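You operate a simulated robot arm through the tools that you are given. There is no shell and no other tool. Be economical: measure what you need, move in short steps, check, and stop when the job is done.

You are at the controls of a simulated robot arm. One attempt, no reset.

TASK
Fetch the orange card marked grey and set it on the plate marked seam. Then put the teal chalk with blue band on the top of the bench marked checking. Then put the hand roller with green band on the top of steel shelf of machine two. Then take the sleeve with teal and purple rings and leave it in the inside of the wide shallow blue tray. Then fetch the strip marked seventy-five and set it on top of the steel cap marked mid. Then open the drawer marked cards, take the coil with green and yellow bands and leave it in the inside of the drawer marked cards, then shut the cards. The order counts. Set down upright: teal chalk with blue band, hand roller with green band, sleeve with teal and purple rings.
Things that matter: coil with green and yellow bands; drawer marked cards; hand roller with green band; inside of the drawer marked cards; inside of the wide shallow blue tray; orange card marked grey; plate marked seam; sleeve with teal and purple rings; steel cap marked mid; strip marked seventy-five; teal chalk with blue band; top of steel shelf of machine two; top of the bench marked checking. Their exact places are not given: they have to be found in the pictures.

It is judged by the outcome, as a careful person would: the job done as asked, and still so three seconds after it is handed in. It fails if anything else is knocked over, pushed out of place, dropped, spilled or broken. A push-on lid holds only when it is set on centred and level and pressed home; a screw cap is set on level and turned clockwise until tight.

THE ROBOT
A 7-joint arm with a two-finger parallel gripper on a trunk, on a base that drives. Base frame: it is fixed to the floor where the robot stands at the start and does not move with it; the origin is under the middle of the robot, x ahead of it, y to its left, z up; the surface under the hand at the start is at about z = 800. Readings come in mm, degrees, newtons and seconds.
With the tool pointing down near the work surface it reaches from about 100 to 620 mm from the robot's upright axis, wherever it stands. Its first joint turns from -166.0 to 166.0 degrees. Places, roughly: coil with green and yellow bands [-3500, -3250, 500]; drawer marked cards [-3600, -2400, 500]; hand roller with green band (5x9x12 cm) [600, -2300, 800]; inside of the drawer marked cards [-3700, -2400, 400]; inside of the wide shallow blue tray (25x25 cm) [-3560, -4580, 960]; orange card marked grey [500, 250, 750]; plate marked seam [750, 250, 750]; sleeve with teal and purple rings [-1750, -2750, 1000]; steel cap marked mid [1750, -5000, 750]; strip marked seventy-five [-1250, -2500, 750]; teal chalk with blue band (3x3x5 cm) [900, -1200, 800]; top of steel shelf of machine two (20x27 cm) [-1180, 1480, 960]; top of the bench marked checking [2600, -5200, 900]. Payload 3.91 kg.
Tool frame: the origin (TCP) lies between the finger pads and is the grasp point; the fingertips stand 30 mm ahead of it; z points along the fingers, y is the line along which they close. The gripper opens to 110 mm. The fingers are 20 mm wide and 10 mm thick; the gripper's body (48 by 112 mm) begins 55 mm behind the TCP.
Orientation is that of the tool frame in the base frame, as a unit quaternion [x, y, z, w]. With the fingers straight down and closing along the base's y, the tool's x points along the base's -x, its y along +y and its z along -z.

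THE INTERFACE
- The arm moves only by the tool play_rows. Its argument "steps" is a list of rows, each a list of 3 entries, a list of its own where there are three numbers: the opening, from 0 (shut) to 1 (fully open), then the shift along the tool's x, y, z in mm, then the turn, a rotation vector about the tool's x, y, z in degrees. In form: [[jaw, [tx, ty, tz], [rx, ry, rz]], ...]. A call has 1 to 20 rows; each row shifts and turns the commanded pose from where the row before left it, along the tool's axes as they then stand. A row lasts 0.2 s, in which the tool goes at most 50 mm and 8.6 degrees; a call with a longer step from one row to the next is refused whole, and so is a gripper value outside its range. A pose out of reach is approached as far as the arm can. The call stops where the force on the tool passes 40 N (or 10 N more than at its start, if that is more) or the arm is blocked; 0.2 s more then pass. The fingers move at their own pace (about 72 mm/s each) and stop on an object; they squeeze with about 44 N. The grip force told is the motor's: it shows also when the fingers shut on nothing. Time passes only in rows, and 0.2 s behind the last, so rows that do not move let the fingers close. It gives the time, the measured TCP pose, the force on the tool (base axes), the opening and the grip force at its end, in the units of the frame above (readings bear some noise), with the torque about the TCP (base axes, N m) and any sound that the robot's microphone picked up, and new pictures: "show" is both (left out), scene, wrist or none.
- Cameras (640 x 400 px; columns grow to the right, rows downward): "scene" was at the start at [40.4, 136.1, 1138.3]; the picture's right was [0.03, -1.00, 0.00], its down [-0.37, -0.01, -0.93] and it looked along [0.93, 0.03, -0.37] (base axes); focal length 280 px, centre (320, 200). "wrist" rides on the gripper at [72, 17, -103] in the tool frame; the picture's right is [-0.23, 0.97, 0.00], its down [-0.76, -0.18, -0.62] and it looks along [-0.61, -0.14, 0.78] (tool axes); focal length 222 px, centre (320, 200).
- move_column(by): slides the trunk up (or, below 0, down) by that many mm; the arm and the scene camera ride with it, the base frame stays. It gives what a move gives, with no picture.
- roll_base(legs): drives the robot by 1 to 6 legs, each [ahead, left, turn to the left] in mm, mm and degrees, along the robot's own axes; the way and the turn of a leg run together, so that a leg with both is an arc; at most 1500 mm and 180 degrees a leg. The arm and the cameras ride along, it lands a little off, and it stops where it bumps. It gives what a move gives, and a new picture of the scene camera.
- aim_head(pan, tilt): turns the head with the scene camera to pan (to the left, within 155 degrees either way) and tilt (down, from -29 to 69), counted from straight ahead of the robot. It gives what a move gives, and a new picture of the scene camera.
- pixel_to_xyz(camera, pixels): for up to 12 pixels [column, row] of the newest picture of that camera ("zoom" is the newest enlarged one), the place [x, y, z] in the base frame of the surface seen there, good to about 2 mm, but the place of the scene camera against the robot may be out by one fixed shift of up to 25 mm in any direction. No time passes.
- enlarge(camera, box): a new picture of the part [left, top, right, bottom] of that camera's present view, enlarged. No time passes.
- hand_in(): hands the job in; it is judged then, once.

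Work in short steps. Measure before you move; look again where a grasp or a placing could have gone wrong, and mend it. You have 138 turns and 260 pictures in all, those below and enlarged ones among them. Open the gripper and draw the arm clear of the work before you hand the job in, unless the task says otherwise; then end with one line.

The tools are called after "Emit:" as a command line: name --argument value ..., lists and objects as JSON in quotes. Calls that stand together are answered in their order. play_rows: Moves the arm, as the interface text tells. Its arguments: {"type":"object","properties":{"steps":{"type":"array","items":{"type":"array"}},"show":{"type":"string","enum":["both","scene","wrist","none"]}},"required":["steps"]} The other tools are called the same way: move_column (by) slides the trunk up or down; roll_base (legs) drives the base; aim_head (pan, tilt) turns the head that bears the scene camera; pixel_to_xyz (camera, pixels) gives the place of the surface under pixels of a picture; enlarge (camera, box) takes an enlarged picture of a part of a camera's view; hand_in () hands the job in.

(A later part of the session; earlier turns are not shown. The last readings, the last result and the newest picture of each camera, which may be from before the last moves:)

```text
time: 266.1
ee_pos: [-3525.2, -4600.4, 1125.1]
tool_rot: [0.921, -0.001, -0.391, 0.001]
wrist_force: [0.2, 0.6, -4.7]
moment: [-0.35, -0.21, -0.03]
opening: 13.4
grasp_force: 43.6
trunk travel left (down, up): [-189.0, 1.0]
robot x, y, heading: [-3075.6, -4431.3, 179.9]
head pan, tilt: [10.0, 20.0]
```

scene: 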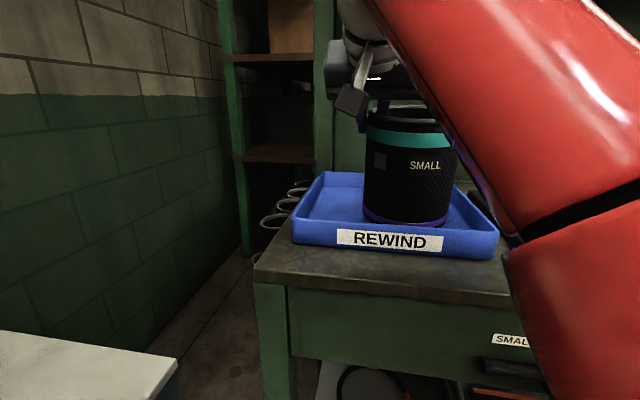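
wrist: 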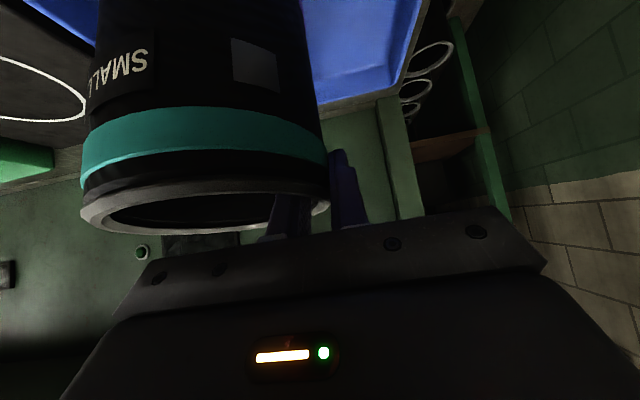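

Inside the tray walls. Continue lowering in small steps until contact.

Emit:
play_rows --steps '[[0, [2.9, 0, 2.8], [0, 0, 0]], [0, [1.4, 0, 1.4], [0, 0, 0]], [0, [0, 0, 0], [0, 0, 0]]]' --show "none"

Emit:
play_rows --steps '[[0, [1.4, 0, 1.4], [0, 0, 0]], [0, [0, 0, 0], [0, 0, 0]]]' --show "none"

Emit:
play_rows --steps '[[0, [1.4, 0, 1.4], [0, 0, 0]], [0, [0, 0, 0], [0, 0, 0]]]' --show "none"

```text
time: 266.7
ee_pos: [-3521.2, -4600.9, 1124.0]
tool_rot: [0.917, 0.0, -0.399, 0.005]
wrist_force: [1.3, -5.7, 14.9]
moment: [0.24, -1.05, -0.27]
opening: 13.1
grasp_force: 44.5
trunk travel left (down, up): [-189.0, 1.0]
robot x, y, heading: [-3074.3, -4432.3, 179.8]
head pan, tilt: [10.0, 20.0]
stopped in row 2: the force on the tool passed its limit at 44 N (the readings are from after the stop); the commanded pose is now the measured one
```

```text
time: 267.5
ee_pos: [-3521.9, -4601.0, 1123.8]
tool_rot: [0.916, 0.001, -0.401, 0.007]
wrist_force: [0.6, -4.4, 12.4]
moment: [0.28, -0.91, -0.19]
opening: 13.5
grasp_force: 44.2
trunk travel left (down, up): [-189.0, 1.0]
robot x, y, heading: [-3076.1, -4428.3, 179.9]
head pan, tilt: [10.0, 20.0]
stopped in row 2: the force on the tool passed its limit at 41 N (the readings are from after the stop); the commanded pose is now the measured one
```

```text
time: 268.1
ee_pos: [-3522.1, -4602.4, 1122.6]
tool_rot: [0.916, 0.002, -0.402, 0.007]
wrist_force: [-6.3, -12.4, 30.1]
moment: [0.2, -0.66, -0.09]
opening: 13.4
grasp_force: 44.1
trunk travel left (down, up): [-189.0, 1.0]
robot x, y, heading: [-3076.8, -4427.2, 179.9]
head pan, tilt: [10.0, 20.0]
```

Contact at 1123. Look at whether the sleeve sits flat on the tray floor.

Emit:
enlarge --camera "scene" --box '[280, 90, 520, 270]'

Emit:
play_rows --steps '[[0, [-0.7, 0, -0.7], [0, 0, 0]], [0, [0, 0, 0], [0, 0, 0]]]' --show "both"

```text
2.22 times, centred on (400, 180) of scene
```

zoom: 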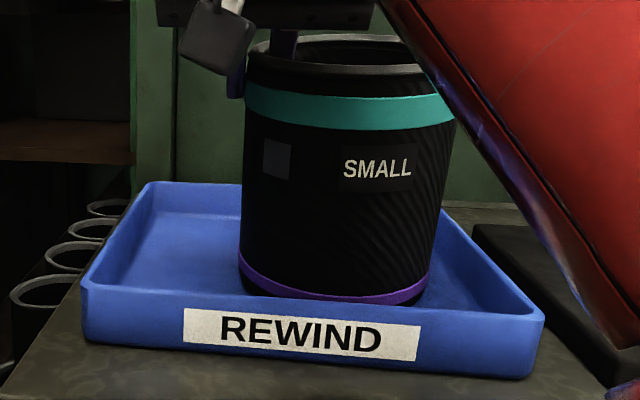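

```text
time: 268.7
ee_pos: [-3523.0, -4601.7, 1121.4]
tool_rot: [0.916, 0.001, -0.401, 0.007]
wrist_force: [-8.7, -12.9, 28.5]
moment: [0.2, -0.31, 0.0]
opening: 13.3
grasp_force: 43.8
trunk travel left (down, up): [-189.0, 1.0]
robot x, y, heading: [-3075.8, -4430.8, 180.1]
head pan, tilt: [10.0, 20.0]
```

scene: 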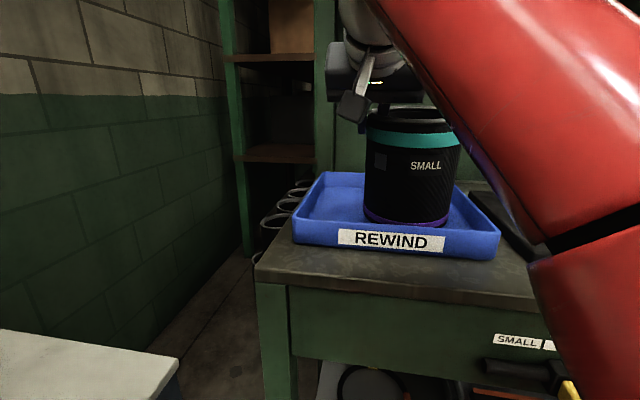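
wrist: 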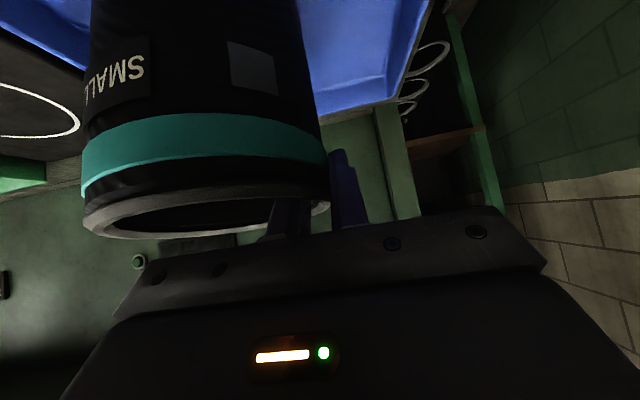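

The sleeve rests on the tray floor (slight sag only). Open the fingers moderately, then withdraw along the tool axis.

Emit:
play_rows --steps '[[0.2, [0, 0, 0], [0, 0, 0]], [0.38, [0, 0, 0], [0, 0, 0]], [0.38, [0, 0, 0], [0, 0, 0]], [0.38, [0, 0, 0], [0, 0, 0]]]' --show "both"

```text
time: 269.7
ee_pos: [-3522.4, -4600.5, 1121.6]
tool_rot: [0.917, 0.001, -0.4, 0.006]
wrist_force: [0.6, -0.7, -0.7]
moment: [0.03, 0.03, 0.01]
opening: 41.5
grasp_force: 0.1
trunk travel left (down, up): [-189.0, 1.0]
robot x, y, heading: [-3077.4, -4433.1, 179.7]
head pan, tilt: [10.0, 20.0]
```

scene: 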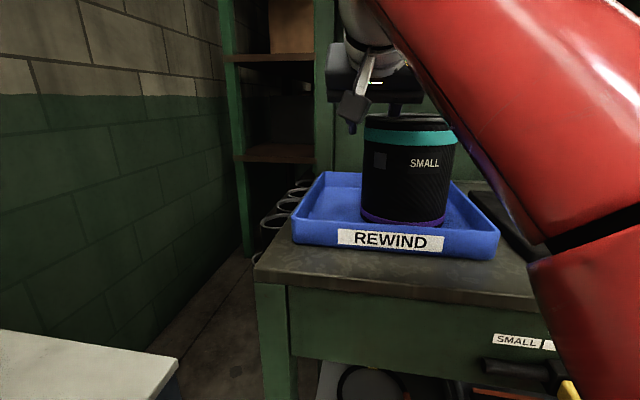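
wrist: 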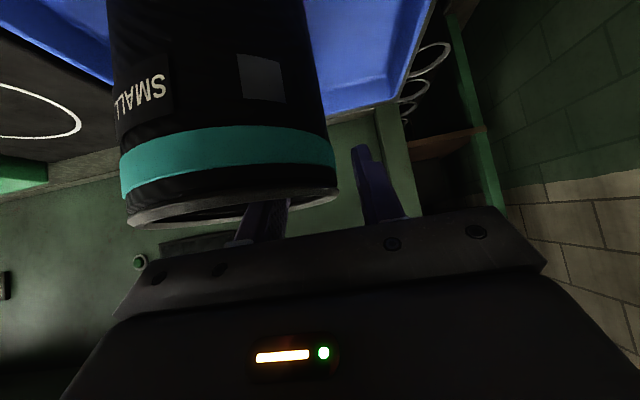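

Released and free of contact. Withdraw along −tool z in modest steps.

Emit:
play_rows --steps '[[0.38, [0, 0, -15], [0, 0, 0]], [0.38, [0, 0, -20], [0, 0, 0]], [0.38, [0, 0, -30], [0, 0, 0]], [0.38, [0, 0, -30], [0, 0, 0]], [0.38, [10, -30, -35], [0, 0, 0]], [0.38, [10, -30, -35], [0, 0, 0]], [0.38, [0, -40, 0], [0, 0, 0]], [0.38, [0, -40, 0], [0, 0, 0]], [0.38, [0, 0, 0], [0, 0, 0]]]' --show "both"

```text
time: 271.7
ee_pos: [-3409.7, -4464.5, 1197.5]
tool_rot: [0.916, 0.002, -0.4, 0.007]
wrist_force: [0.3, 0.2, 0.7]
moment: [-0.02, 0.02, 0.02]
opening: 41.8
grasp_force: 0.0
out of reach, approached as far as the arm can: row 4, 5, 6
trunk travel left (down, up): [-189.0, 1.0]
robot x, y, heading: [-3078.1, -4432.6, 180.2]
head pan, tilt: [10.0, 20.0]
```

scene: 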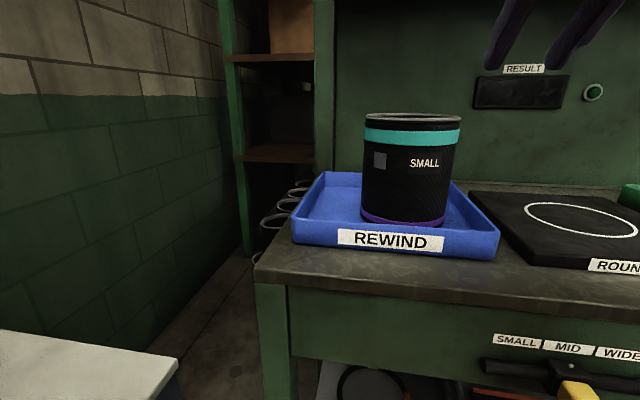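
wrist: 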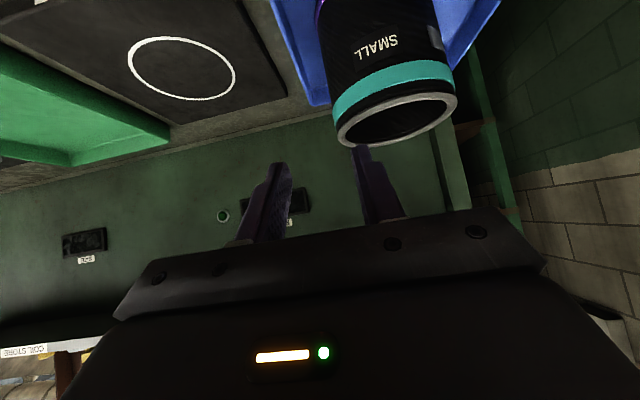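

Sleeve stands upright in the tray. Next the strip "75 mm": drive back to the SORTING table, standing near x≈−1250, facing −y.

Emit:
roll_base --legs '[[-340, 0, 0], [0, -1500, 0], [0, -990, 0], [0, 0, 90], [0, 1480, 0]]'

Emit:
aim_head --pan 0 --tilt 30

```text
time: 296.4
ee_pos: [-1237.5, -2171.7, 1197.8]
tool_rot: [0.615, 0.68, -0.264, 0.3]
wrist_force: [-0.1, -0.1, -0.6]
moment: [-0.02, 0.0, -0.03]
opening: 41.4
grasp_force: 0.1
trunk travel left (down, up): [-189.0, 1.0]
robot x, y, heading: [-1302.2, -1840.8, -84.8]
head pan, tilt: [10.0, 20.0]
```

scene: 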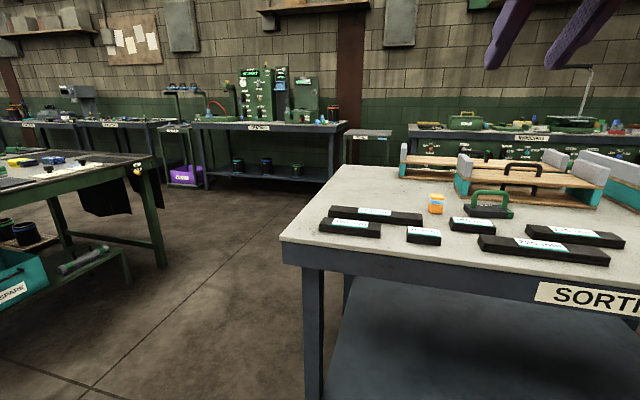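

```text
time: 297.1
ee_pos: [-1237.6, -2171.6, 1198.4]
tool_rot: [0.615, 0.68, -0.264, 0.3]
wrist_force: [0.1, -0.8, -0.3]
moment: [0.02, -0.02, 0.03]
opening: 41.8
grasp_force: 0.0
trunk travel left (down, up): [-189.0, 1.0]
robot x, y, heading: [-1301.1, -1840.0, -84.5]
head pan, tilt: [0.0, 30.0]
```

scene: 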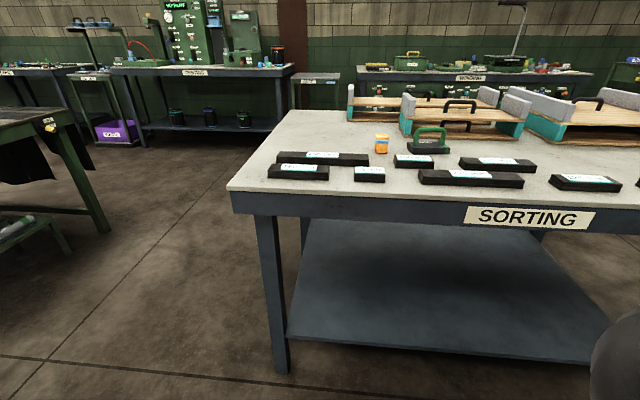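

Measure the "75 mm" strip at (369,174).

Emit:
enlarge --camera "scene" --box '[260, 130, 460, 220]'

Emit:
pixel_to_xyz --camera "scene" --pixels '[[369, 171], [356, 176], [383, 177], [356, 168], [383, 169], [369, 190], [340, 177]]'

```text
3.20 times, centred on (360, 175) of scene
```

zoom: 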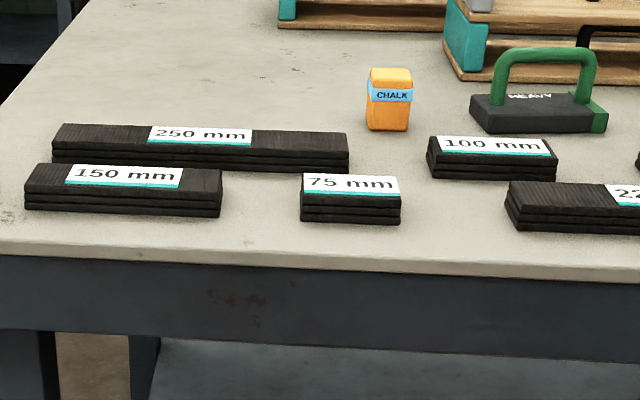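

```text
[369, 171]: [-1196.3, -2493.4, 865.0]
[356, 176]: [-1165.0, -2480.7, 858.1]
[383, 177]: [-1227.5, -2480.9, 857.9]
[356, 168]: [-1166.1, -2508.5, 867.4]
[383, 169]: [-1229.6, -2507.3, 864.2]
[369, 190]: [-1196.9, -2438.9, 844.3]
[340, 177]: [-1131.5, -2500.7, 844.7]
```

Strip at ≈(−1197,−2484 true), top ~864. Straighten heading, roll closer, lower the arm and bring the tool back to vertical.

Emit:
roll_base --legs '[[0, 0, -5.4], [190, 100, 0]]'

Emit:
play_rows --steps '[[0.8, [29.4, 0, 27.2], [0, 0, 0]], [0.8, [29.4, 0, 27.2], [0, 0, 0]], [0.8, [29.4, 0, 27.2], [0, 0, 0]], [0.8, [29.4, 0, 27.2], [0, 0, 0]], [0.8, [29.4, 0, 27.2], [0, 0, 0]], [0.8, [14.7, 0, 13.6], [0, 0, 0]], [0.8, [0, 0, 0], [0, 7.9, 0]], [0.8, [0, 0, 0], [0, 7.9, 0]], [0.8, [0, 0, 0], [0, 7.9, 0]], [0.8, [0, 0, 0], [0, 7.9, 0]], [0.8, [0, 0, 0], [0, 7.9, 0]], [0.8, [0, 0, 0], [0, 7.7, 0]], [0.8, [0, 0, 0], [0, 0, 0]]]'

```text
time: 299.3
ee_pos: [-1169.7, -2363.7, 1197.9]
tool_rot: [0.647, 0.65, -0.278, 0.287]
wrist_force: [1.0, 0.1, 0.6]
moment: [-0.01, -0.02, -0.02]
opening: 41.8
grasp_force: 0.1
trunk travel left (down, up): [-189.0, 1.0]
robot x, y, heading: [-1199.3, -2030.5, -89.9]
head pan, tilt: [0.0, 30.0]
```

scene: 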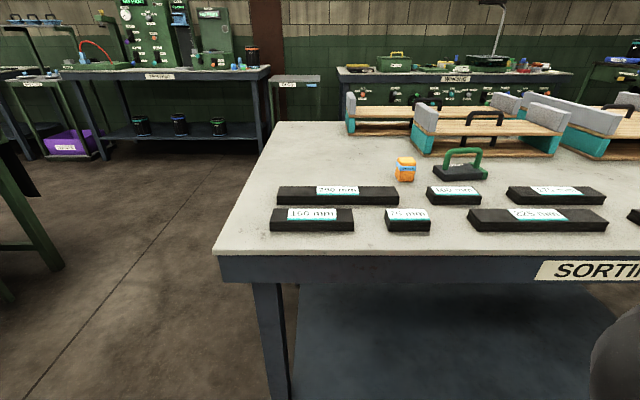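

```text
time: 302.1
ee_pos: [-1167.4, -2362.8, 976.9]
tool_rot: [0.703, 0.711, 0.006, 0.001]
wrist_force: [-0.3, -0.2, 1.0]
moment: [0.02, -0.02, -0.01]
opening: 88.1
grasp_force: 0.1
trunk travel left (down, up): [-189.0, 1.0]
robot x, y, heading: [-1203.9, -2031.2, -90.2]
head pan, tilt: [0.0, 30.0]
```

scene: 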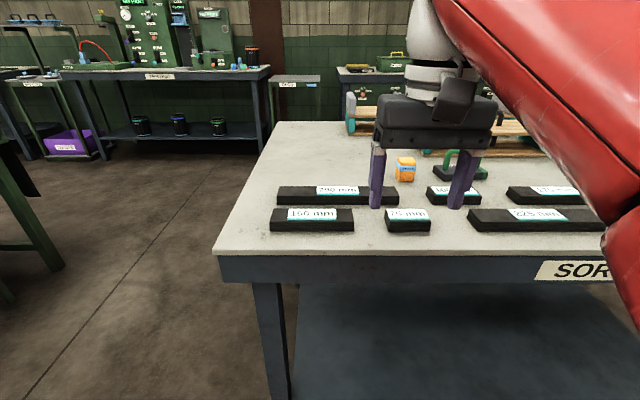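
wrist: 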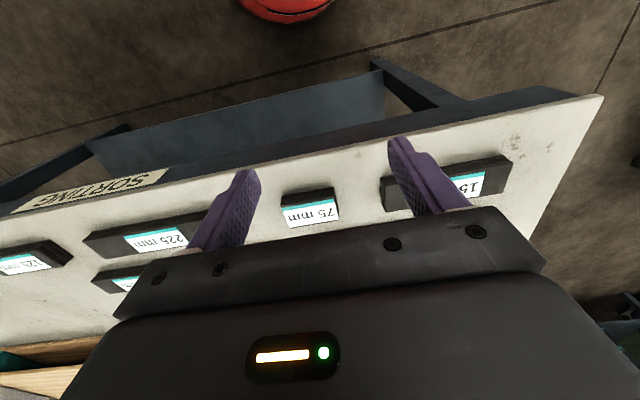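

Measure strip edges and neighbours from the wrist.

Emit:
pixel_to_xyz --camera "wrist" --pixels '[[282, 198], [334, 190], [287, 226], [338, 219], [310, 207], [380, 185], [382, 205], [205, 215], [310, 193], [345, 200]]'

Emit:
enlarge --camera "wrist" --box '[250, 160, 410, 240]'

```text
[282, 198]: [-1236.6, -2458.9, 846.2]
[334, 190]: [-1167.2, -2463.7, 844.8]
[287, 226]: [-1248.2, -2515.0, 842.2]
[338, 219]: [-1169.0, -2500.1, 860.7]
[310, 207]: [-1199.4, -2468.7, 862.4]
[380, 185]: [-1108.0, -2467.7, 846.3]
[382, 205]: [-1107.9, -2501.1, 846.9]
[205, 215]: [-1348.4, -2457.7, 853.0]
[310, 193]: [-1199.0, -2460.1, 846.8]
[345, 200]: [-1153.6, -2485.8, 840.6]
```

```text
4.00 times, centred on (330, 200) of wrist
```

zoom: 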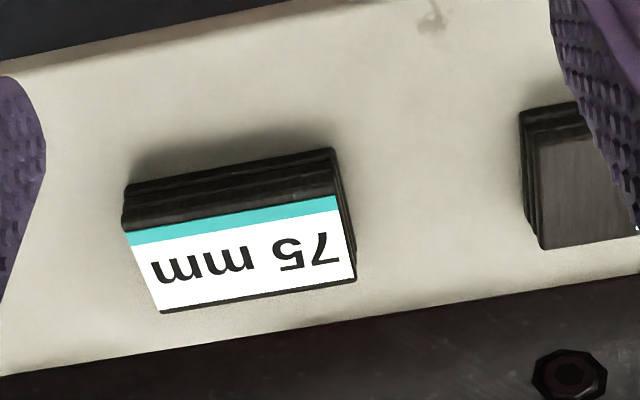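

Emit:
pixel_to_xyz --camera "zoom" --pixels '[[165, 305], [350, 275], [140, 225], [335, 190], [240, 250], [240, 290], [330, 160], [130, 200]]'

```text
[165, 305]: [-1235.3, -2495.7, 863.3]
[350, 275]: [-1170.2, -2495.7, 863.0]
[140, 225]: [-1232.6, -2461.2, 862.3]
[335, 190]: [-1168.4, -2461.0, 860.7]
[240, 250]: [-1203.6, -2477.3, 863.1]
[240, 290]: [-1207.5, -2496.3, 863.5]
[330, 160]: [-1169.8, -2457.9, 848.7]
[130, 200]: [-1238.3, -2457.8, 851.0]
```

Strip is 70×40, centre (−1202,−2478), z 842–863. Move over it, descend to z≈874 and close along x.

Emit:
play_rows --steps '[[0.85, [-40, -12, 0], [0, 0, 0]], [0.85, [-40, -12, 0], [0, 0, 0]], [0.85, [-35, -11, 0], [0, 0, 0]], [0.85, [0, 0, 40], [0, 0, 0]], [0.85, [0, 0, 35], [0, 0, 0]], [0.85, [0, 0, 0], [0, 0, 0]]]' --show "wrist"

```text
time: 303.5
ee_pos: [-1198.3, -2477.8, 900.5]
tool_rot: [0.703, 0.711, 0.004, 0.002]
wrist_force: [0.4, -0.8, -0.2]
moment: [-0.05, 0.01, -0.02]
opening: 93.5
grasp_force: 0.1
trunk travel left (down, up): [-189.0, 1.0]
robot x, y, heading: [-1202.2, -2032.4, -90.0]
head pan, tilt: [0.0, 30.0]
```

wrist: 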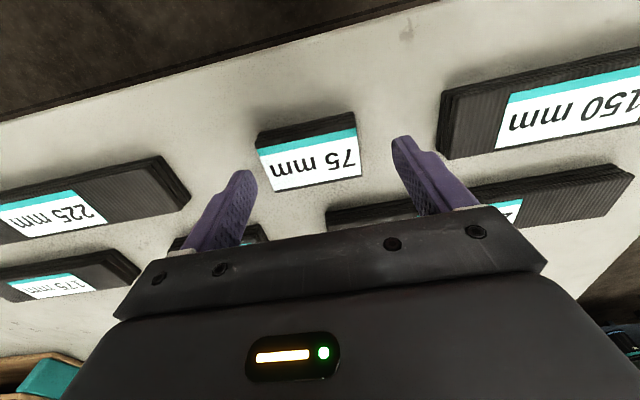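

Aligned; descend 26 and close.

Emit:
play_rows --steps '[[0.85, [0, -3, 14], [0, 0, 0]], [0.85, [0, 0, 12], [0, 0, 0]], [0.85, [0, 0, 0], [0, 0, 0]], [0.5, [0, 0, 0], [0, 0, 0]], [0.4, [0, 0, 0], [0, 0, 0]], [0.4, [0, 0, 0], [0, 0, 0]]]' --show "wrist"

```text
time: 304.9
ee_pos: [-1201.0, -2477.2, 874.6]
tool_rot: [0.703, 0.711, 0.003, 0.003]
wrist_force: [-0.7, 0.4, 0.1]
moment: [-0.01, 0.06, 0.01]
opening: 71.7
grasp_force: 44.1
trunk travel left (down, up): [-189.0, 1.0]
robot x, y, heading: [-1204.9, -2031.6, -90.0]
head pan, tilt: [0.0, 30.0]
```

wrist: 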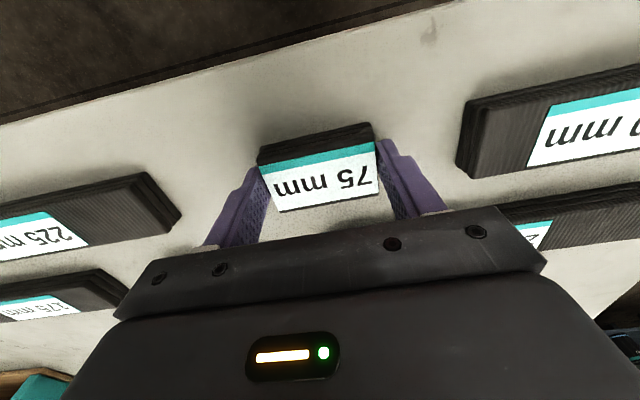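

Gripped. Lift, retract, and drive via the aisle toward the END CAPS stand.

Emit:
play_rows --steps '[[0.4, [0, 0, -40], [0, 0, 0]], [0.4, [0, 0, -40], [0, 0, 0]], [0.4, [0, 0, -20], [0, 0, 0]], [0.4, [40, 0, 0], [0, 0, 0]], [0.4, [40, 0, 0], [0, 0, 0]], [0.4, [30, 0, 0], [0, 0, 0]], [0.4, [0, 0, 0], [0, 0, 0]]]' --show "none"

Emit:
roll_base --legs '[[-60, 0, 0], [0, 1130, 0], [1500, 0, 0], [580, 0, 0], [0, 1500, 0]]'

```text
time: 306.5
ee_pos: [-1204.2, -2367.8, 974.8]
tool_rot: [0.703, 0.711, 0.004, 0.003]
wrist_force: [-0.6, -0.9, -0.9]
moment: [-0.02, -0.01, 0.03]
opening: 71.6
grasp_force: 44.2
trunk travel left (down, up): [-189.0, 1.0]
robot x, y, heading: [-1204.5, -2033.2, -90.1]
head pan, tilt: [0.0, 30.0]
```

```text
time: 329.8
ee_pos: [1462.8, -4335.6, 974.9]
tool_rot: [0.684, 0.73, 0.005, 0.002]
wrist_force: [0.0, 0.8, -1.1]
moment: [0.0, -0.02, 0.01]
opening: 71.4
grasp_force: 43.8
trunk travel left (down, up): [-189.0, 1.0]
robot x, y, heading: [1443.7, -3999.3, -86.7]
head pan, tilt: [0.0, 30.0]
```

scene: 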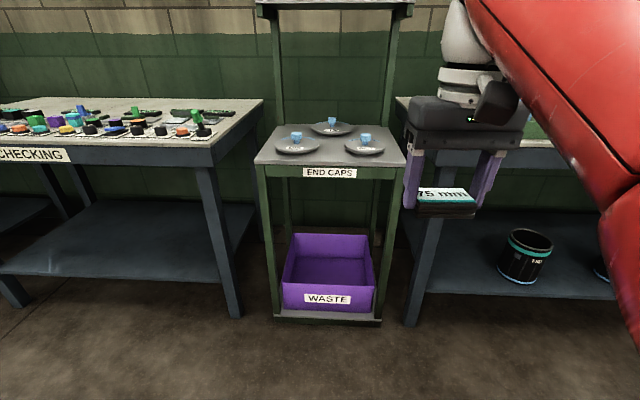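

Straighten, and move to in front of the MID cap at a distance; measure the upper shelf front and the caps.

Emit:
roll_base --legs '[[0, 0, -3.3], [280, 270, 0]]'

Emit:
aim_head --pan 0 --tilt 15

```text
time: 332.6
ee_pos: [1710.3, -4620.2, 974.8]
tool_rot: [0.705, 0.709, 0.004, 0.003]
wrist_force: [0.5, -0.3, -0.2]
moment: [-0.01, -0.01, 0.0]
opening: 71.4
grasp_force: 44.3
trunk travel left (down, up): [-189.0, 1.0]
robot x, y, heading: [1714.7, -4280.0, -90.2]
head pan, tilt: [0.0, 30.0]
```

scene: 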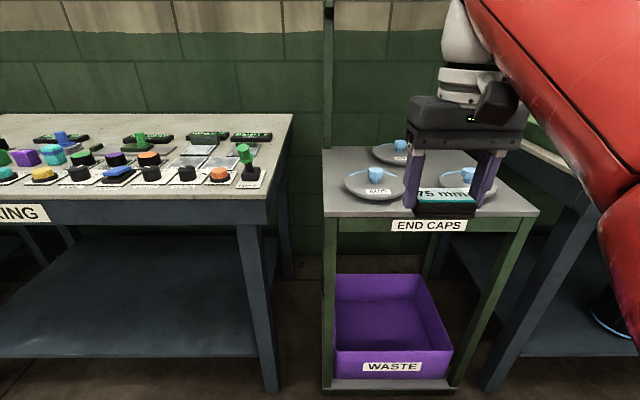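

```text
time: 333.4
ee_pos: [1711.5, -4619.1, 975.2]
tool_rot: [0.704, 0.71, 0.005, 0.003]
wrist_force: [-0.5, 0.2, -0.2]
moment: [0.03, 0.02, 0.01]
opening: 71.4
grasp_force: 44.3
trunk travel left (down, up): [-189.0, 1.0]
robot x, y, heading: [1719.1, -4282.8, -90.0]
head pan, tilt: [0.0, 15.0]
```

scene: 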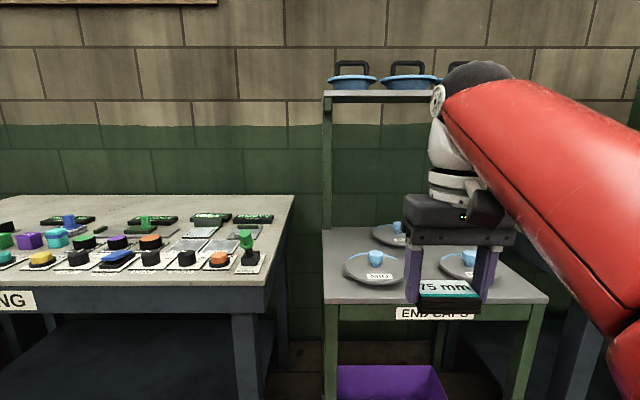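

Emit:
pixel_to_xyz --camera "scene" --pixels '[[352, 97], [352, 92], [375, 258], [376, 250], [346, 268], [405, 270], [375, 250], [378, 284], [360, 270], [392, 262], [330, 296], [378, 277]]'

Emit:
enlarge --camera "scene" --box '[320, 220, 440, 310]'

```text
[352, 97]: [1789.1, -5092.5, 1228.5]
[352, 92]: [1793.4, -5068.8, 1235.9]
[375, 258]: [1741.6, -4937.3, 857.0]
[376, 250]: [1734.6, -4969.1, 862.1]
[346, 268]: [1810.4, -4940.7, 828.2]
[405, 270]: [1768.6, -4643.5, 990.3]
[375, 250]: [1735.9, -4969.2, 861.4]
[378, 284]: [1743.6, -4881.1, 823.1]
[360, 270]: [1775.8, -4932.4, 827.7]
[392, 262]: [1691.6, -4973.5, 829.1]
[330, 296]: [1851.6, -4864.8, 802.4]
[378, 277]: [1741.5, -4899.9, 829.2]
```

```text
4.44 times, centred on (380, 265) of scene
```

zoom: 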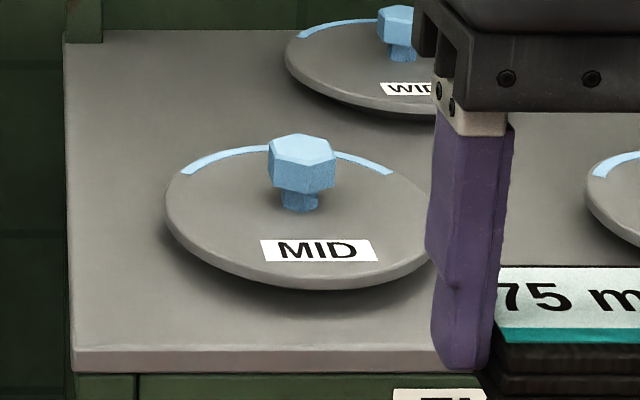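

The cap MID is a flat disc with a hex knob (top z≈860). I'll set the strip centred on the cap's flat knob top, which is the cap's top surface. Roll 150 closer and view with the wrist from above.

Emit:
roll_base --legs '[[150, 0, 0]]'

Emit:
play_rows --steps '[[0.4, [-40, 8, 0], [0, 0, 0]], [0.4, [-40, 8, 0], [0, 0, 0]], [0.4, [0, 0, 0], [0, 0, 0]]]'

```text
time: 334.8
ee_pos: [1708.9, -4774.0, 974.2]
tool_rot: [0.707, 0.708, 0.004, 0.003]
wrist_force: [-0.6, 0.2, 0.0]
moment: [0.03, 0.01, 0.03]
opening: 71.6
grasp_force: 44.5
trunk travel left (down, up): [-189.0, 1.0]
robot x, y, heading: [1715.4, -4438.7, -90.4]
head pan, tilt: [0.0, 15.0]
```

scene: 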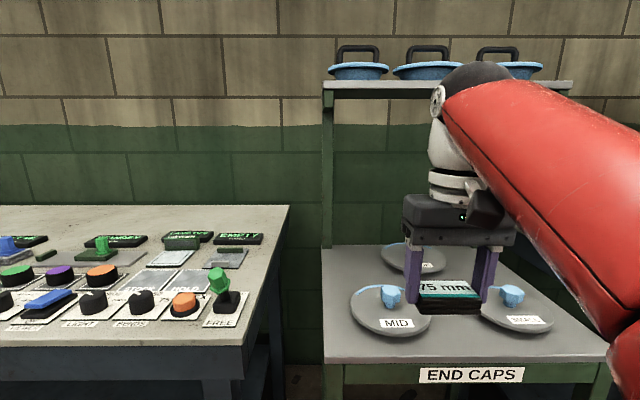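

```text
time: 335.6
ee_pos: [1723.6, -4856.4, 976.0]
tool_rot: [0.706, 0.708, 0.005, 0.002]
wrist_force: [0.7, -0.8, -0.3]
moment: [0.01, 0.02, -0.02]
opening: 71.6
grasp_force: 44.3
trunk travel left (down, up): [-189.0, 1.0]
robot x, y, heading: [1711.4, -4435.3, -90.6]
head pan, tilt: [0.0, 15.0]
```

scene: 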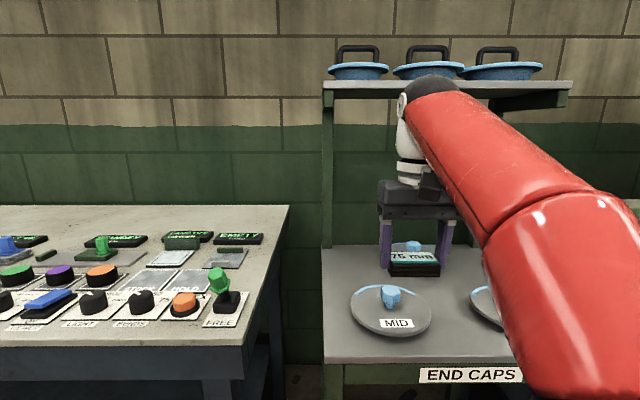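
wrist: 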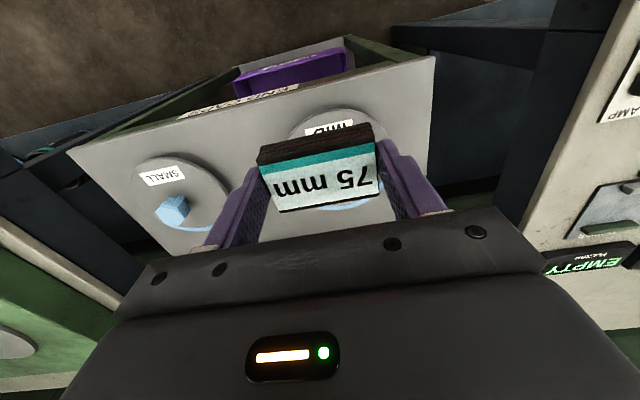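

Measure the knob in the scene and the disc rim in the wrist to fix its true centre.

Emit:
pixel_to_xyz --camera "scene" --pixels '[[382, 290], [400, 290], [391, 289], [391, 286], [391, 293], [352, 308], [431, 309], [390, 336], [397, 323]]'

Emit:
pixel_to_xyz --camera "wrist" --pixels '[[291, 130], [338, 109], [384, 130], [300, 120], [330, 128], [370, 113], [345, 207]]'

Emit:
enlarge --camera "scene" --box '[340, 270, 450, 350]'

```text
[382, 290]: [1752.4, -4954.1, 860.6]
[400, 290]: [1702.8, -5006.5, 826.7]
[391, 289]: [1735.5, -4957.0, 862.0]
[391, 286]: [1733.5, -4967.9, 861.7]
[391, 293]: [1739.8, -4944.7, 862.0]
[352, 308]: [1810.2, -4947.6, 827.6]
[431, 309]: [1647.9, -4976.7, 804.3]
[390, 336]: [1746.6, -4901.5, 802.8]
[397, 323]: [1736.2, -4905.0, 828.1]
```

```text
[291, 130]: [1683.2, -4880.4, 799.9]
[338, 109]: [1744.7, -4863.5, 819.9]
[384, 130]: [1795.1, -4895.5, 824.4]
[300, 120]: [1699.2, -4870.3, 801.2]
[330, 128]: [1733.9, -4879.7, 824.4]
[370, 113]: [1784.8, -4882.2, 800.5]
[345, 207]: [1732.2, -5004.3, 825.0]
```

```text
5.00 times, centred on (395, 310) of scene
```

zoom: 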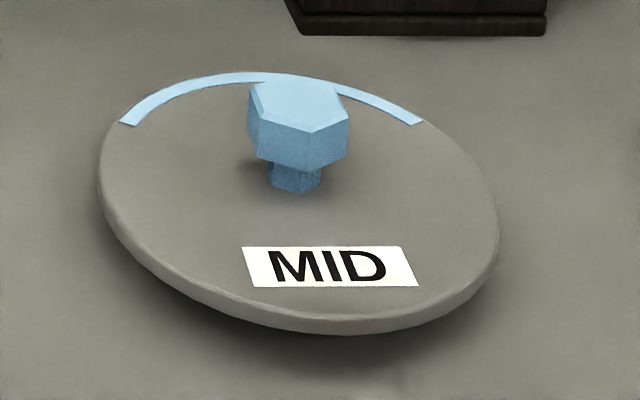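

Emit:
pixel_to_xyz --camera "zoom" --pixels '[[254, 92], [262, 120], [312, 128], [346, 100], [332, 85], [285, 82], [298, 105], [115, 140], [490, 210], [330, 325], [260, 77]]'

```text
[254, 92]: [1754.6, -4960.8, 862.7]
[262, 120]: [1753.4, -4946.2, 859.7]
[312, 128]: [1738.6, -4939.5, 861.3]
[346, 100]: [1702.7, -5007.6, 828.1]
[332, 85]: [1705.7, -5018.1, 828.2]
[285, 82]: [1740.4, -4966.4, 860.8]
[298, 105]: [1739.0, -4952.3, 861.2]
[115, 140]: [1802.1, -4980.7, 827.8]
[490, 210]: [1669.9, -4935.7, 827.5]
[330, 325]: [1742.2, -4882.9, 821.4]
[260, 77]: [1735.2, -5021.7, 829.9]
```

True knob centre ≈(1733,−4934), top ≈858. Move over it and descend to z≈894.

Emit:
play_rows --steps '[[0.4, [-40, 5, 0], [0, 0, 0]], [0.4, [-38, 4, 0], [0, 0, 0]], [0.4, [0, 0, 40], [0, 0, 0]], [0.4, [0, 0, 30], [0, 0, 0]], [0.4, [0, 0, 0], [0, 0, 0]]]'

```text
time: 336.8
ee_pos: [1732.7, -4905.1, 900.2]
tool_rot: [0.706, 0.708, 0.003, 0.003]
wrist_force: [0.6, 0.8, 0.1]
moment: [0.03, -0.04, -0.03]
opening: 71.3
grasp_force: 44.1
out of reach, approached as far as the arm can: row 2
trunk travel left (down, up): [-189.0, 1.0]
robot x, y, heading: [1712.6, -4434.8, -90.4]
head pan, tilt: [0.0, 15.0]
```

scene: 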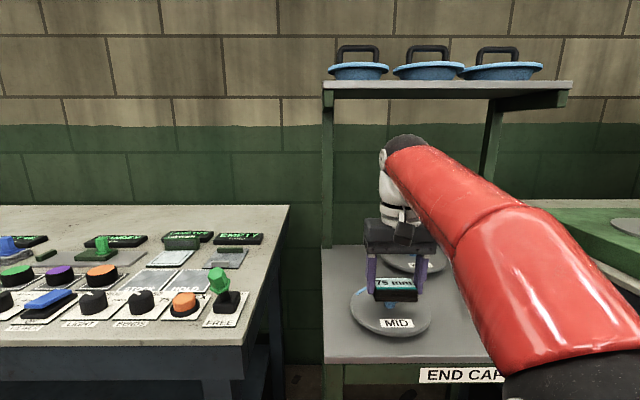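
wrist: 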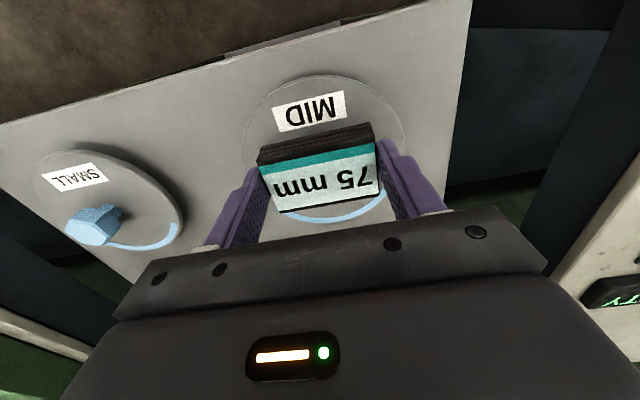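

Clipped short in y by 29 mm; strip bottom (867) still clears the knob. Move 29 forward.

Emit:
play_rows --steps '[[0.4, [-15, 0, -3], [0, 0, 0]], [0.4, [-14, 0, 0], [0, 0, 0]], [0.4, [0, 0, 0], [0, 0, 0]]]' --show "wrist"

```text
time: 337.6
ee_pos: [1732.7, -4936.9, 903.8]
tool_rot: [0.707, 0.707, 0.004, 0.002]
wrist_force: [0.4, -0.8, 0.1]
moment: [0.01, -0.01, 0.01]
opening: 71.5
grasp_force: 43.8
trunk travel left (down, up): [-189.0, 1.0]
robot x, y, heading: [1713.6, -4434.0, -90.3]
head pan, tilt: [0.0, 15.0]
```

wrist: 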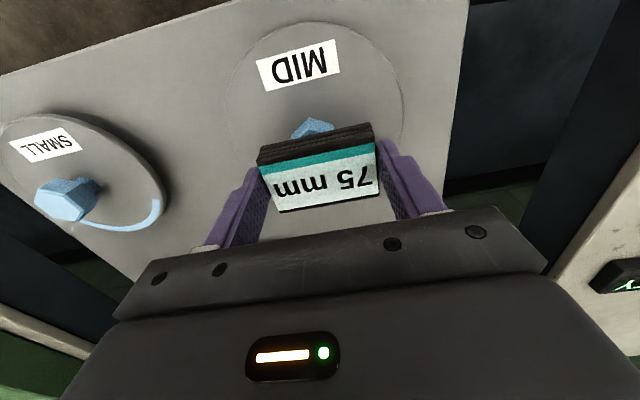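

Check the visible knob and disc edges for true centre.

Emit:
pixel_to_xyz --camera "wrist" --pixels '[[312, 120], [300, 130], [328, 128], [229, 100], [402, 135], [310, 22], [312, 130]]'

```text
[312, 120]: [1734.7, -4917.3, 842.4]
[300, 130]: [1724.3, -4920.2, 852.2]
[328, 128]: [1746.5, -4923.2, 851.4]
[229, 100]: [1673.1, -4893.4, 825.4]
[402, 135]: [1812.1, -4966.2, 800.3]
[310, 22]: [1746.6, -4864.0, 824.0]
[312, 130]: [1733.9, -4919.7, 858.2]
```

Knob centre (1734,−4936): aligned. Lower 11, then in 1 mm steps.

Emit:
play_rows --steps '[[0.4, [0, 0, 6], [0, 0, 0]], [0.4, [0, 0, 5], [0, 0, 0]], [0.4, [0, 0, 0], [0, 0, 0]]]' --show "none"

Emit:
play_rows --steps '[[0.4, [0, 0, 1], [0, 0, 0]], [0.4, [0, 0, 0], [0, 0, 0]]]' --show "none"

Emit:
play_rows --steps '[[0.4, [0, 0, 0.8], [0, 0, 0]], [0.4, [0, 0, 0], [0, 0, 0]]]' --show "none"

```text
time: 338.4
ee_pos: [1733.9, -4936.6, 892.8]
tool_rot: [0.707, 0.707, 0.004, 0.004]
wrist_force: [-0.9, -1.0, 4.7]
moment: [-0.03, 0.1, 0.04]
opening: 71.2
grasp_force: 44.5
trunk travel left (down, up): [-189.0, 1.0]
robot x, y, heading: [1708.8, -4436.8, -90.3]
head pan, tilt: [0.0, 15.0]
```

```text
time: 339.0
ee_pos: [1734.6, -4934.5, 893.0]
tool_rot: [0.706, 0.708, 0.003, 0.004]
wrist_force: [-0.4, -6.7, 20.4]
moment: [-0.13, 0.33, 0.1]
opening: 71.3
grasp_force: 43.6
trunk travel left (down, up): [-189.0, 1.0]
robot x, y, heading: [1714.3, -4436.7, -90.5]
head pan, tilt: [0.0, 15.0]
```

```text
time: 339.6
ee_pos: [1734.5, -4934.4, 891.9]
tool_rot: [0.707, 0.708, 0.002, 0.005]
wrist_force: [-1.1, -10.0, 35.9]
moment: [-0.24, 0.5, 0.07]
opening: 71.7
grasp_force: 44.3
trunk travel left (down, up): [-189.0, 1.0]
robot x, y, heading: [1712.1, -4438.0, -90.5]
head pan, tilt: [0.0, 15.0]
```

In contact; relieve the pressure by 1.6 mm and check, before opening.

Emit:
play_rows --steps '[[0.4, [0, 0, -1.7], [0, 0, 0]], [0.4, [0, 0, 0], [0, 0, 0]]]' --show "none"

```text
time: 340.2
ee_pos: [1734.4, -4934.7, 892.0]
tool_rot: [0.707, 0.708, 0.004, 0.004]
wrist_force: [-2.0, -5.1, 27.4]
moment: [-0.18, 0.44, 0.06]
opening: 71.5
grasp_force: 43.9
trunk travel left (down, up): [-189.0, 1.0]
robot x, y, heading: [1714.7, -4437.0, -90.6]
head pan, tilt: [0.0, 15.0]
```

Emit:
play_rows --steps '[[0.4, [0, 0, -1.2], [0, 0, 0]], [0.4, [0, 0, 0], [0, 0, 0]]]' --show "none"

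```text
time: 340.8
ee_pos: [1734.4, -4935.6, 893.0]
tool_rot: [0.707, 0.708, 0.005, 0.001]
wrist_force: [-0.2, 3.2, 17.0]
moment: [0.09, 0.28, -0.02]
opening: 71.5
grasp_force: 44.2
trunk travel left (down, up): [-189.0, 1.0]
robot x, y, heading: [1716.1, -4435.8, -90.6]
head pan, tilt: [0.0, 15.0]
```

Relieve 0.8 mm more, then open and rise.

Emit:
play_rows --steps '[[0.4, [0, 0, -0.9], [0, 0, 0]], [0.4, [0, 0, 0], [0, 0, 0]], [0.9, [0, 0, 0], [0, 0, 0]], [0.9, [0, 0, 0], [0, 0, 0]], [0.9, [0, 0, -20], [0, 0, 0]], [0.9, [0, 0, -30], [0, 0, 0]], [0.9, [30, 0, -25], [0, 0, 0]], [0.9, [45, 0, 0], [0, 0, 0]], [0.9, [45, 0, 0], [0, 0, 0]], [0.9, [0, 0, 0], [0, 0, 0]]]'

```text
time: 343.0
ee_pos: [1733.4, -4814.5, 969.6]
tool_rot: [0.706, 0.708, 0.005, 0.003]
wrist_force: [-0.9, -0.1, 0.1]
moment: [0.02, -0.01, -0.02]
opening: 99.0
grasp_force: 0.1
trunk travel left (down, up): [-189.0, 1.0]
robot x, y, heading: [1712.0, -4433.8, -90.3]
head pan, tilt: [0.0, 15.0]
```

scene: 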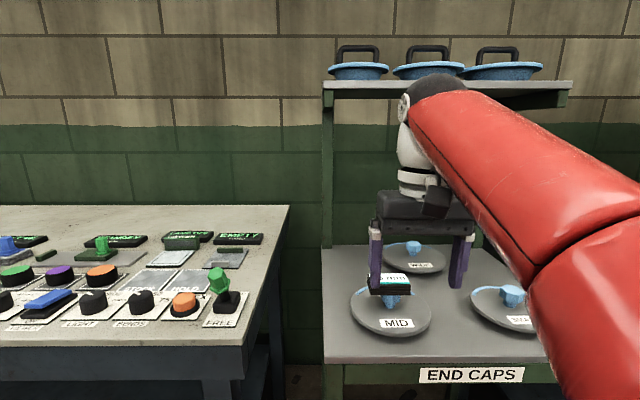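
wrist: 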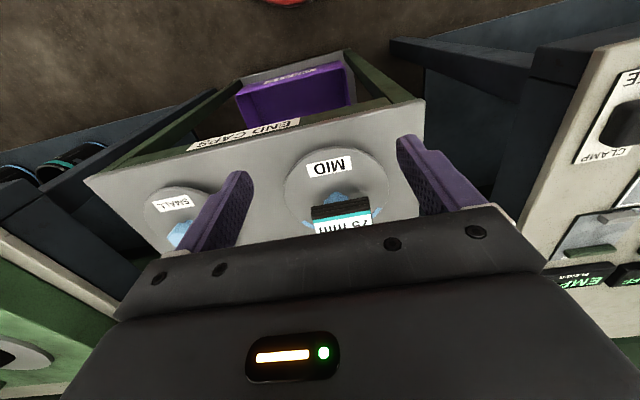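

Strip rests level on the cap. Now to the drawers: back off and strafe west along the back aisle.

Emit:
roll_base --legs '[[-280, 0, 0.3], [0, -1500, 0], [0, -1500, 0]]'

```text
time: 359.1
ee_pos: [-1318.5, -4468.2, 969.3]
tool_rot: [0.732, 0.681, 0.005, 0.004]
wrist_force: [-0.6, -0.3, 0.8]
moment: [0.0, -0.02, 0.06]
opening: 98.8
grasp_force: 0.0
trunk travel left (down, up): [-189.0, 1.0]
robot x, y, heading: [-1311.0, -4089.9, -94.6]
head pan, tilt: [0.0, 15.0]
```

scene: 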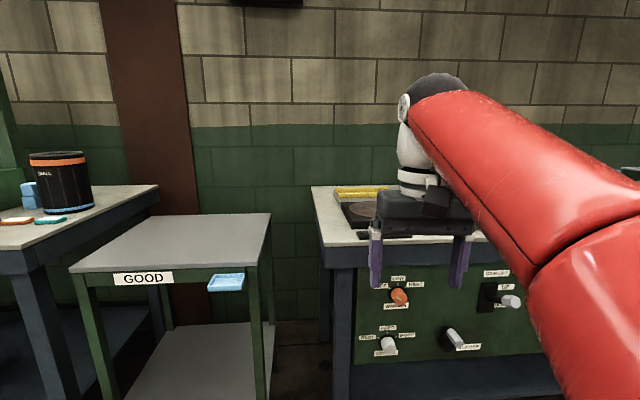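

Continue: straighten, strafe to x≈−2700, turn to face −x, strafe north to y≈−2700.

Emit:
roll_base --legs '[[0, 0, 4.6], [0, -1390, 0], [0, 0, -90], [0, -1380, 0]]'

Emit:
aim_head --pan -10 --tilt 32

```text
time: 376.9
ee_pos: [-3104.0, -2728.2, 969.9]
tool_rot: [1.0, 0.014, 0.001, 0.006]
wrist_force: [0.0, -0.2, -0.2]
moment: [0.01, 0.01, 0.01]
opening: 99.0
grasp_force: 0.0
trunk travel left (down, up): [-189.0, 1.0]
robot x, y, heading: [-2725.3, -2702.3, -179.0]
head pan, tilt: [0.0, 15.0]
```

scene: 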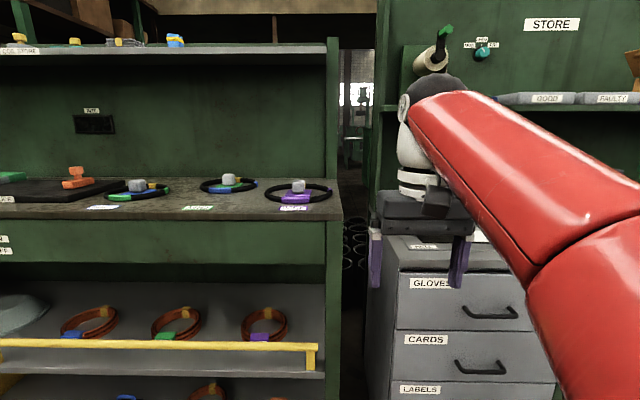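

```text
time: 377.7
ee_pos: [-3103.1, -2728.4, 970.4]
tool_rot: [1.0, 0.014, 0.001, 0.005]
wrist_force: [0.4, 0.3, 0.2]
moment: [-0.02, 0.01, -0.02]
opening: 99.3
grasp_force: 0.1
trunk travel left (down, up): [-189.0, 1.0]
robot x, y, heading: [-2725.1, -2695.6, -179.1]
head pan, tilt: [-10.0, 32.0]
```

scene: 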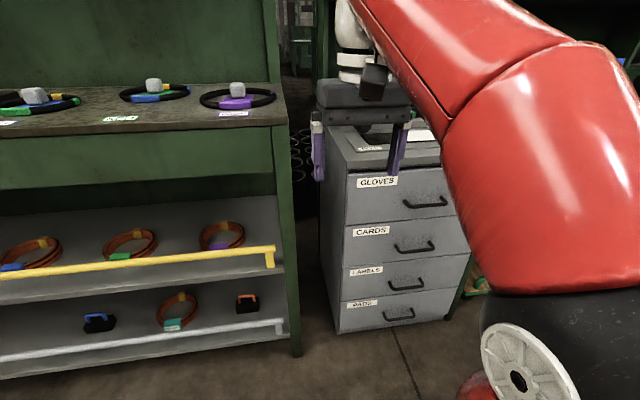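

Coil with green & yellow bands likely at (130,242), drawer CARDS at (405,240). Measure and enlarge.

Emit:
enlarge --camera "scene" --box '[0, 200, 300, 360]'

Emit:
enlarge --camera "scene" --box '[310, 130, 490, 340]'

Emit:
pixel_to_xyz --camera "scene" --pixels '[[105, 245], [157, 240], [130, 232], [120, 256], [140, 237], [130, 262], [130, 222], [270, 250], [345, 225], [470, 215], [345, 268], [415, 248]]'

Emit:
pixel_to_xyz --camera "scene" --pixels '[[397, 248], [433, 243], [415, 240], [405, 250], [425, 247], [380, 240], [440, 255], [408, 204], [425, 203], [345, 170], [270, 200], [405, 288]]'

```text
2.13 times, centred on (150, 280) of scene
```

zoom: 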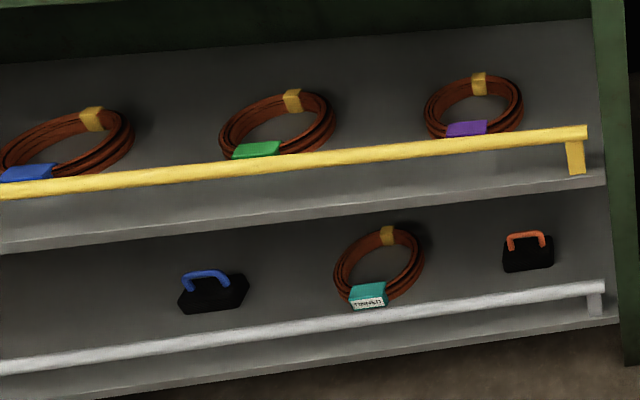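

```text
1.90 times, centred on (400, 235) of scene
```

zoom: 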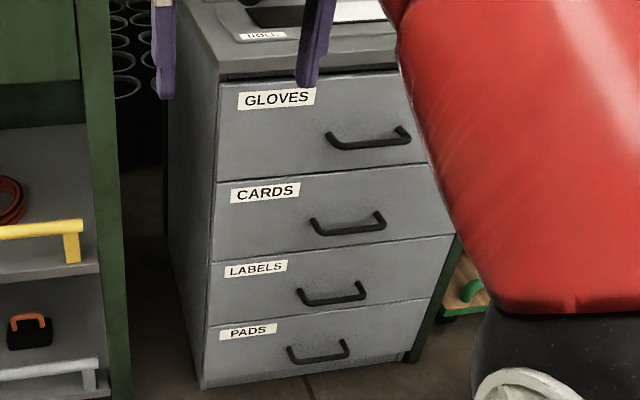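

```text
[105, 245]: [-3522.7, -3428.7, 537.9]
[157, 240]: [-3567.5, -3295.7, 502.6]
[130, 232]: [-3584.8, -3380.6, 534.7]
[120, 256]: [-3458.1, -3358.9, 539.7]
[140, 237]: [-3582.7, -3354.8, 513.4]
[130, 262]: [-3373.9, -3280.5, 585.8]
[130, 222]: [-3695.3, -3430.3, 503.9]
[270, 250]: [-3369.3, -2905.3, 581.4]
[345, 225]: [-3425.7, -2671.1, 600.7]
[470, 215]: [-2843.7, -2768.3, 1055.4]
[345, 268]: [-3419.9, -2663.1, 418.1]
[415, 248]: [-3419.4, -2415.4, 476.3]
```

```text
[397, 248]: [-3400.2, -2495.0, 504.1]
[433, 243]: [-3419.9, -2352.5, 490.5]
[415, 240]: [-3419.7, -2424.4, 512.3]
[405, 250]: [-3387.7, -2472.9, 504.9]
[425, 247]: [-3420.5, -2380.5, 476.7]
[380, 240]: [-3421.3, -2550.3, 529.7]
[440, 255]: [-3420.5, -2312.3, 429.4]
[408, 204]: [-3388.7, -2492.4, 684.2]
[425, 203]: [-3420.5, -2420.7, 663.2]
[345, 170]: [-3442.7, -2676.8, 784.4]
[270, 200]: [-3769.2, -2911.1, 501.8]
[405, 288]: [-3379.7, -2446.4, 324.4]
```

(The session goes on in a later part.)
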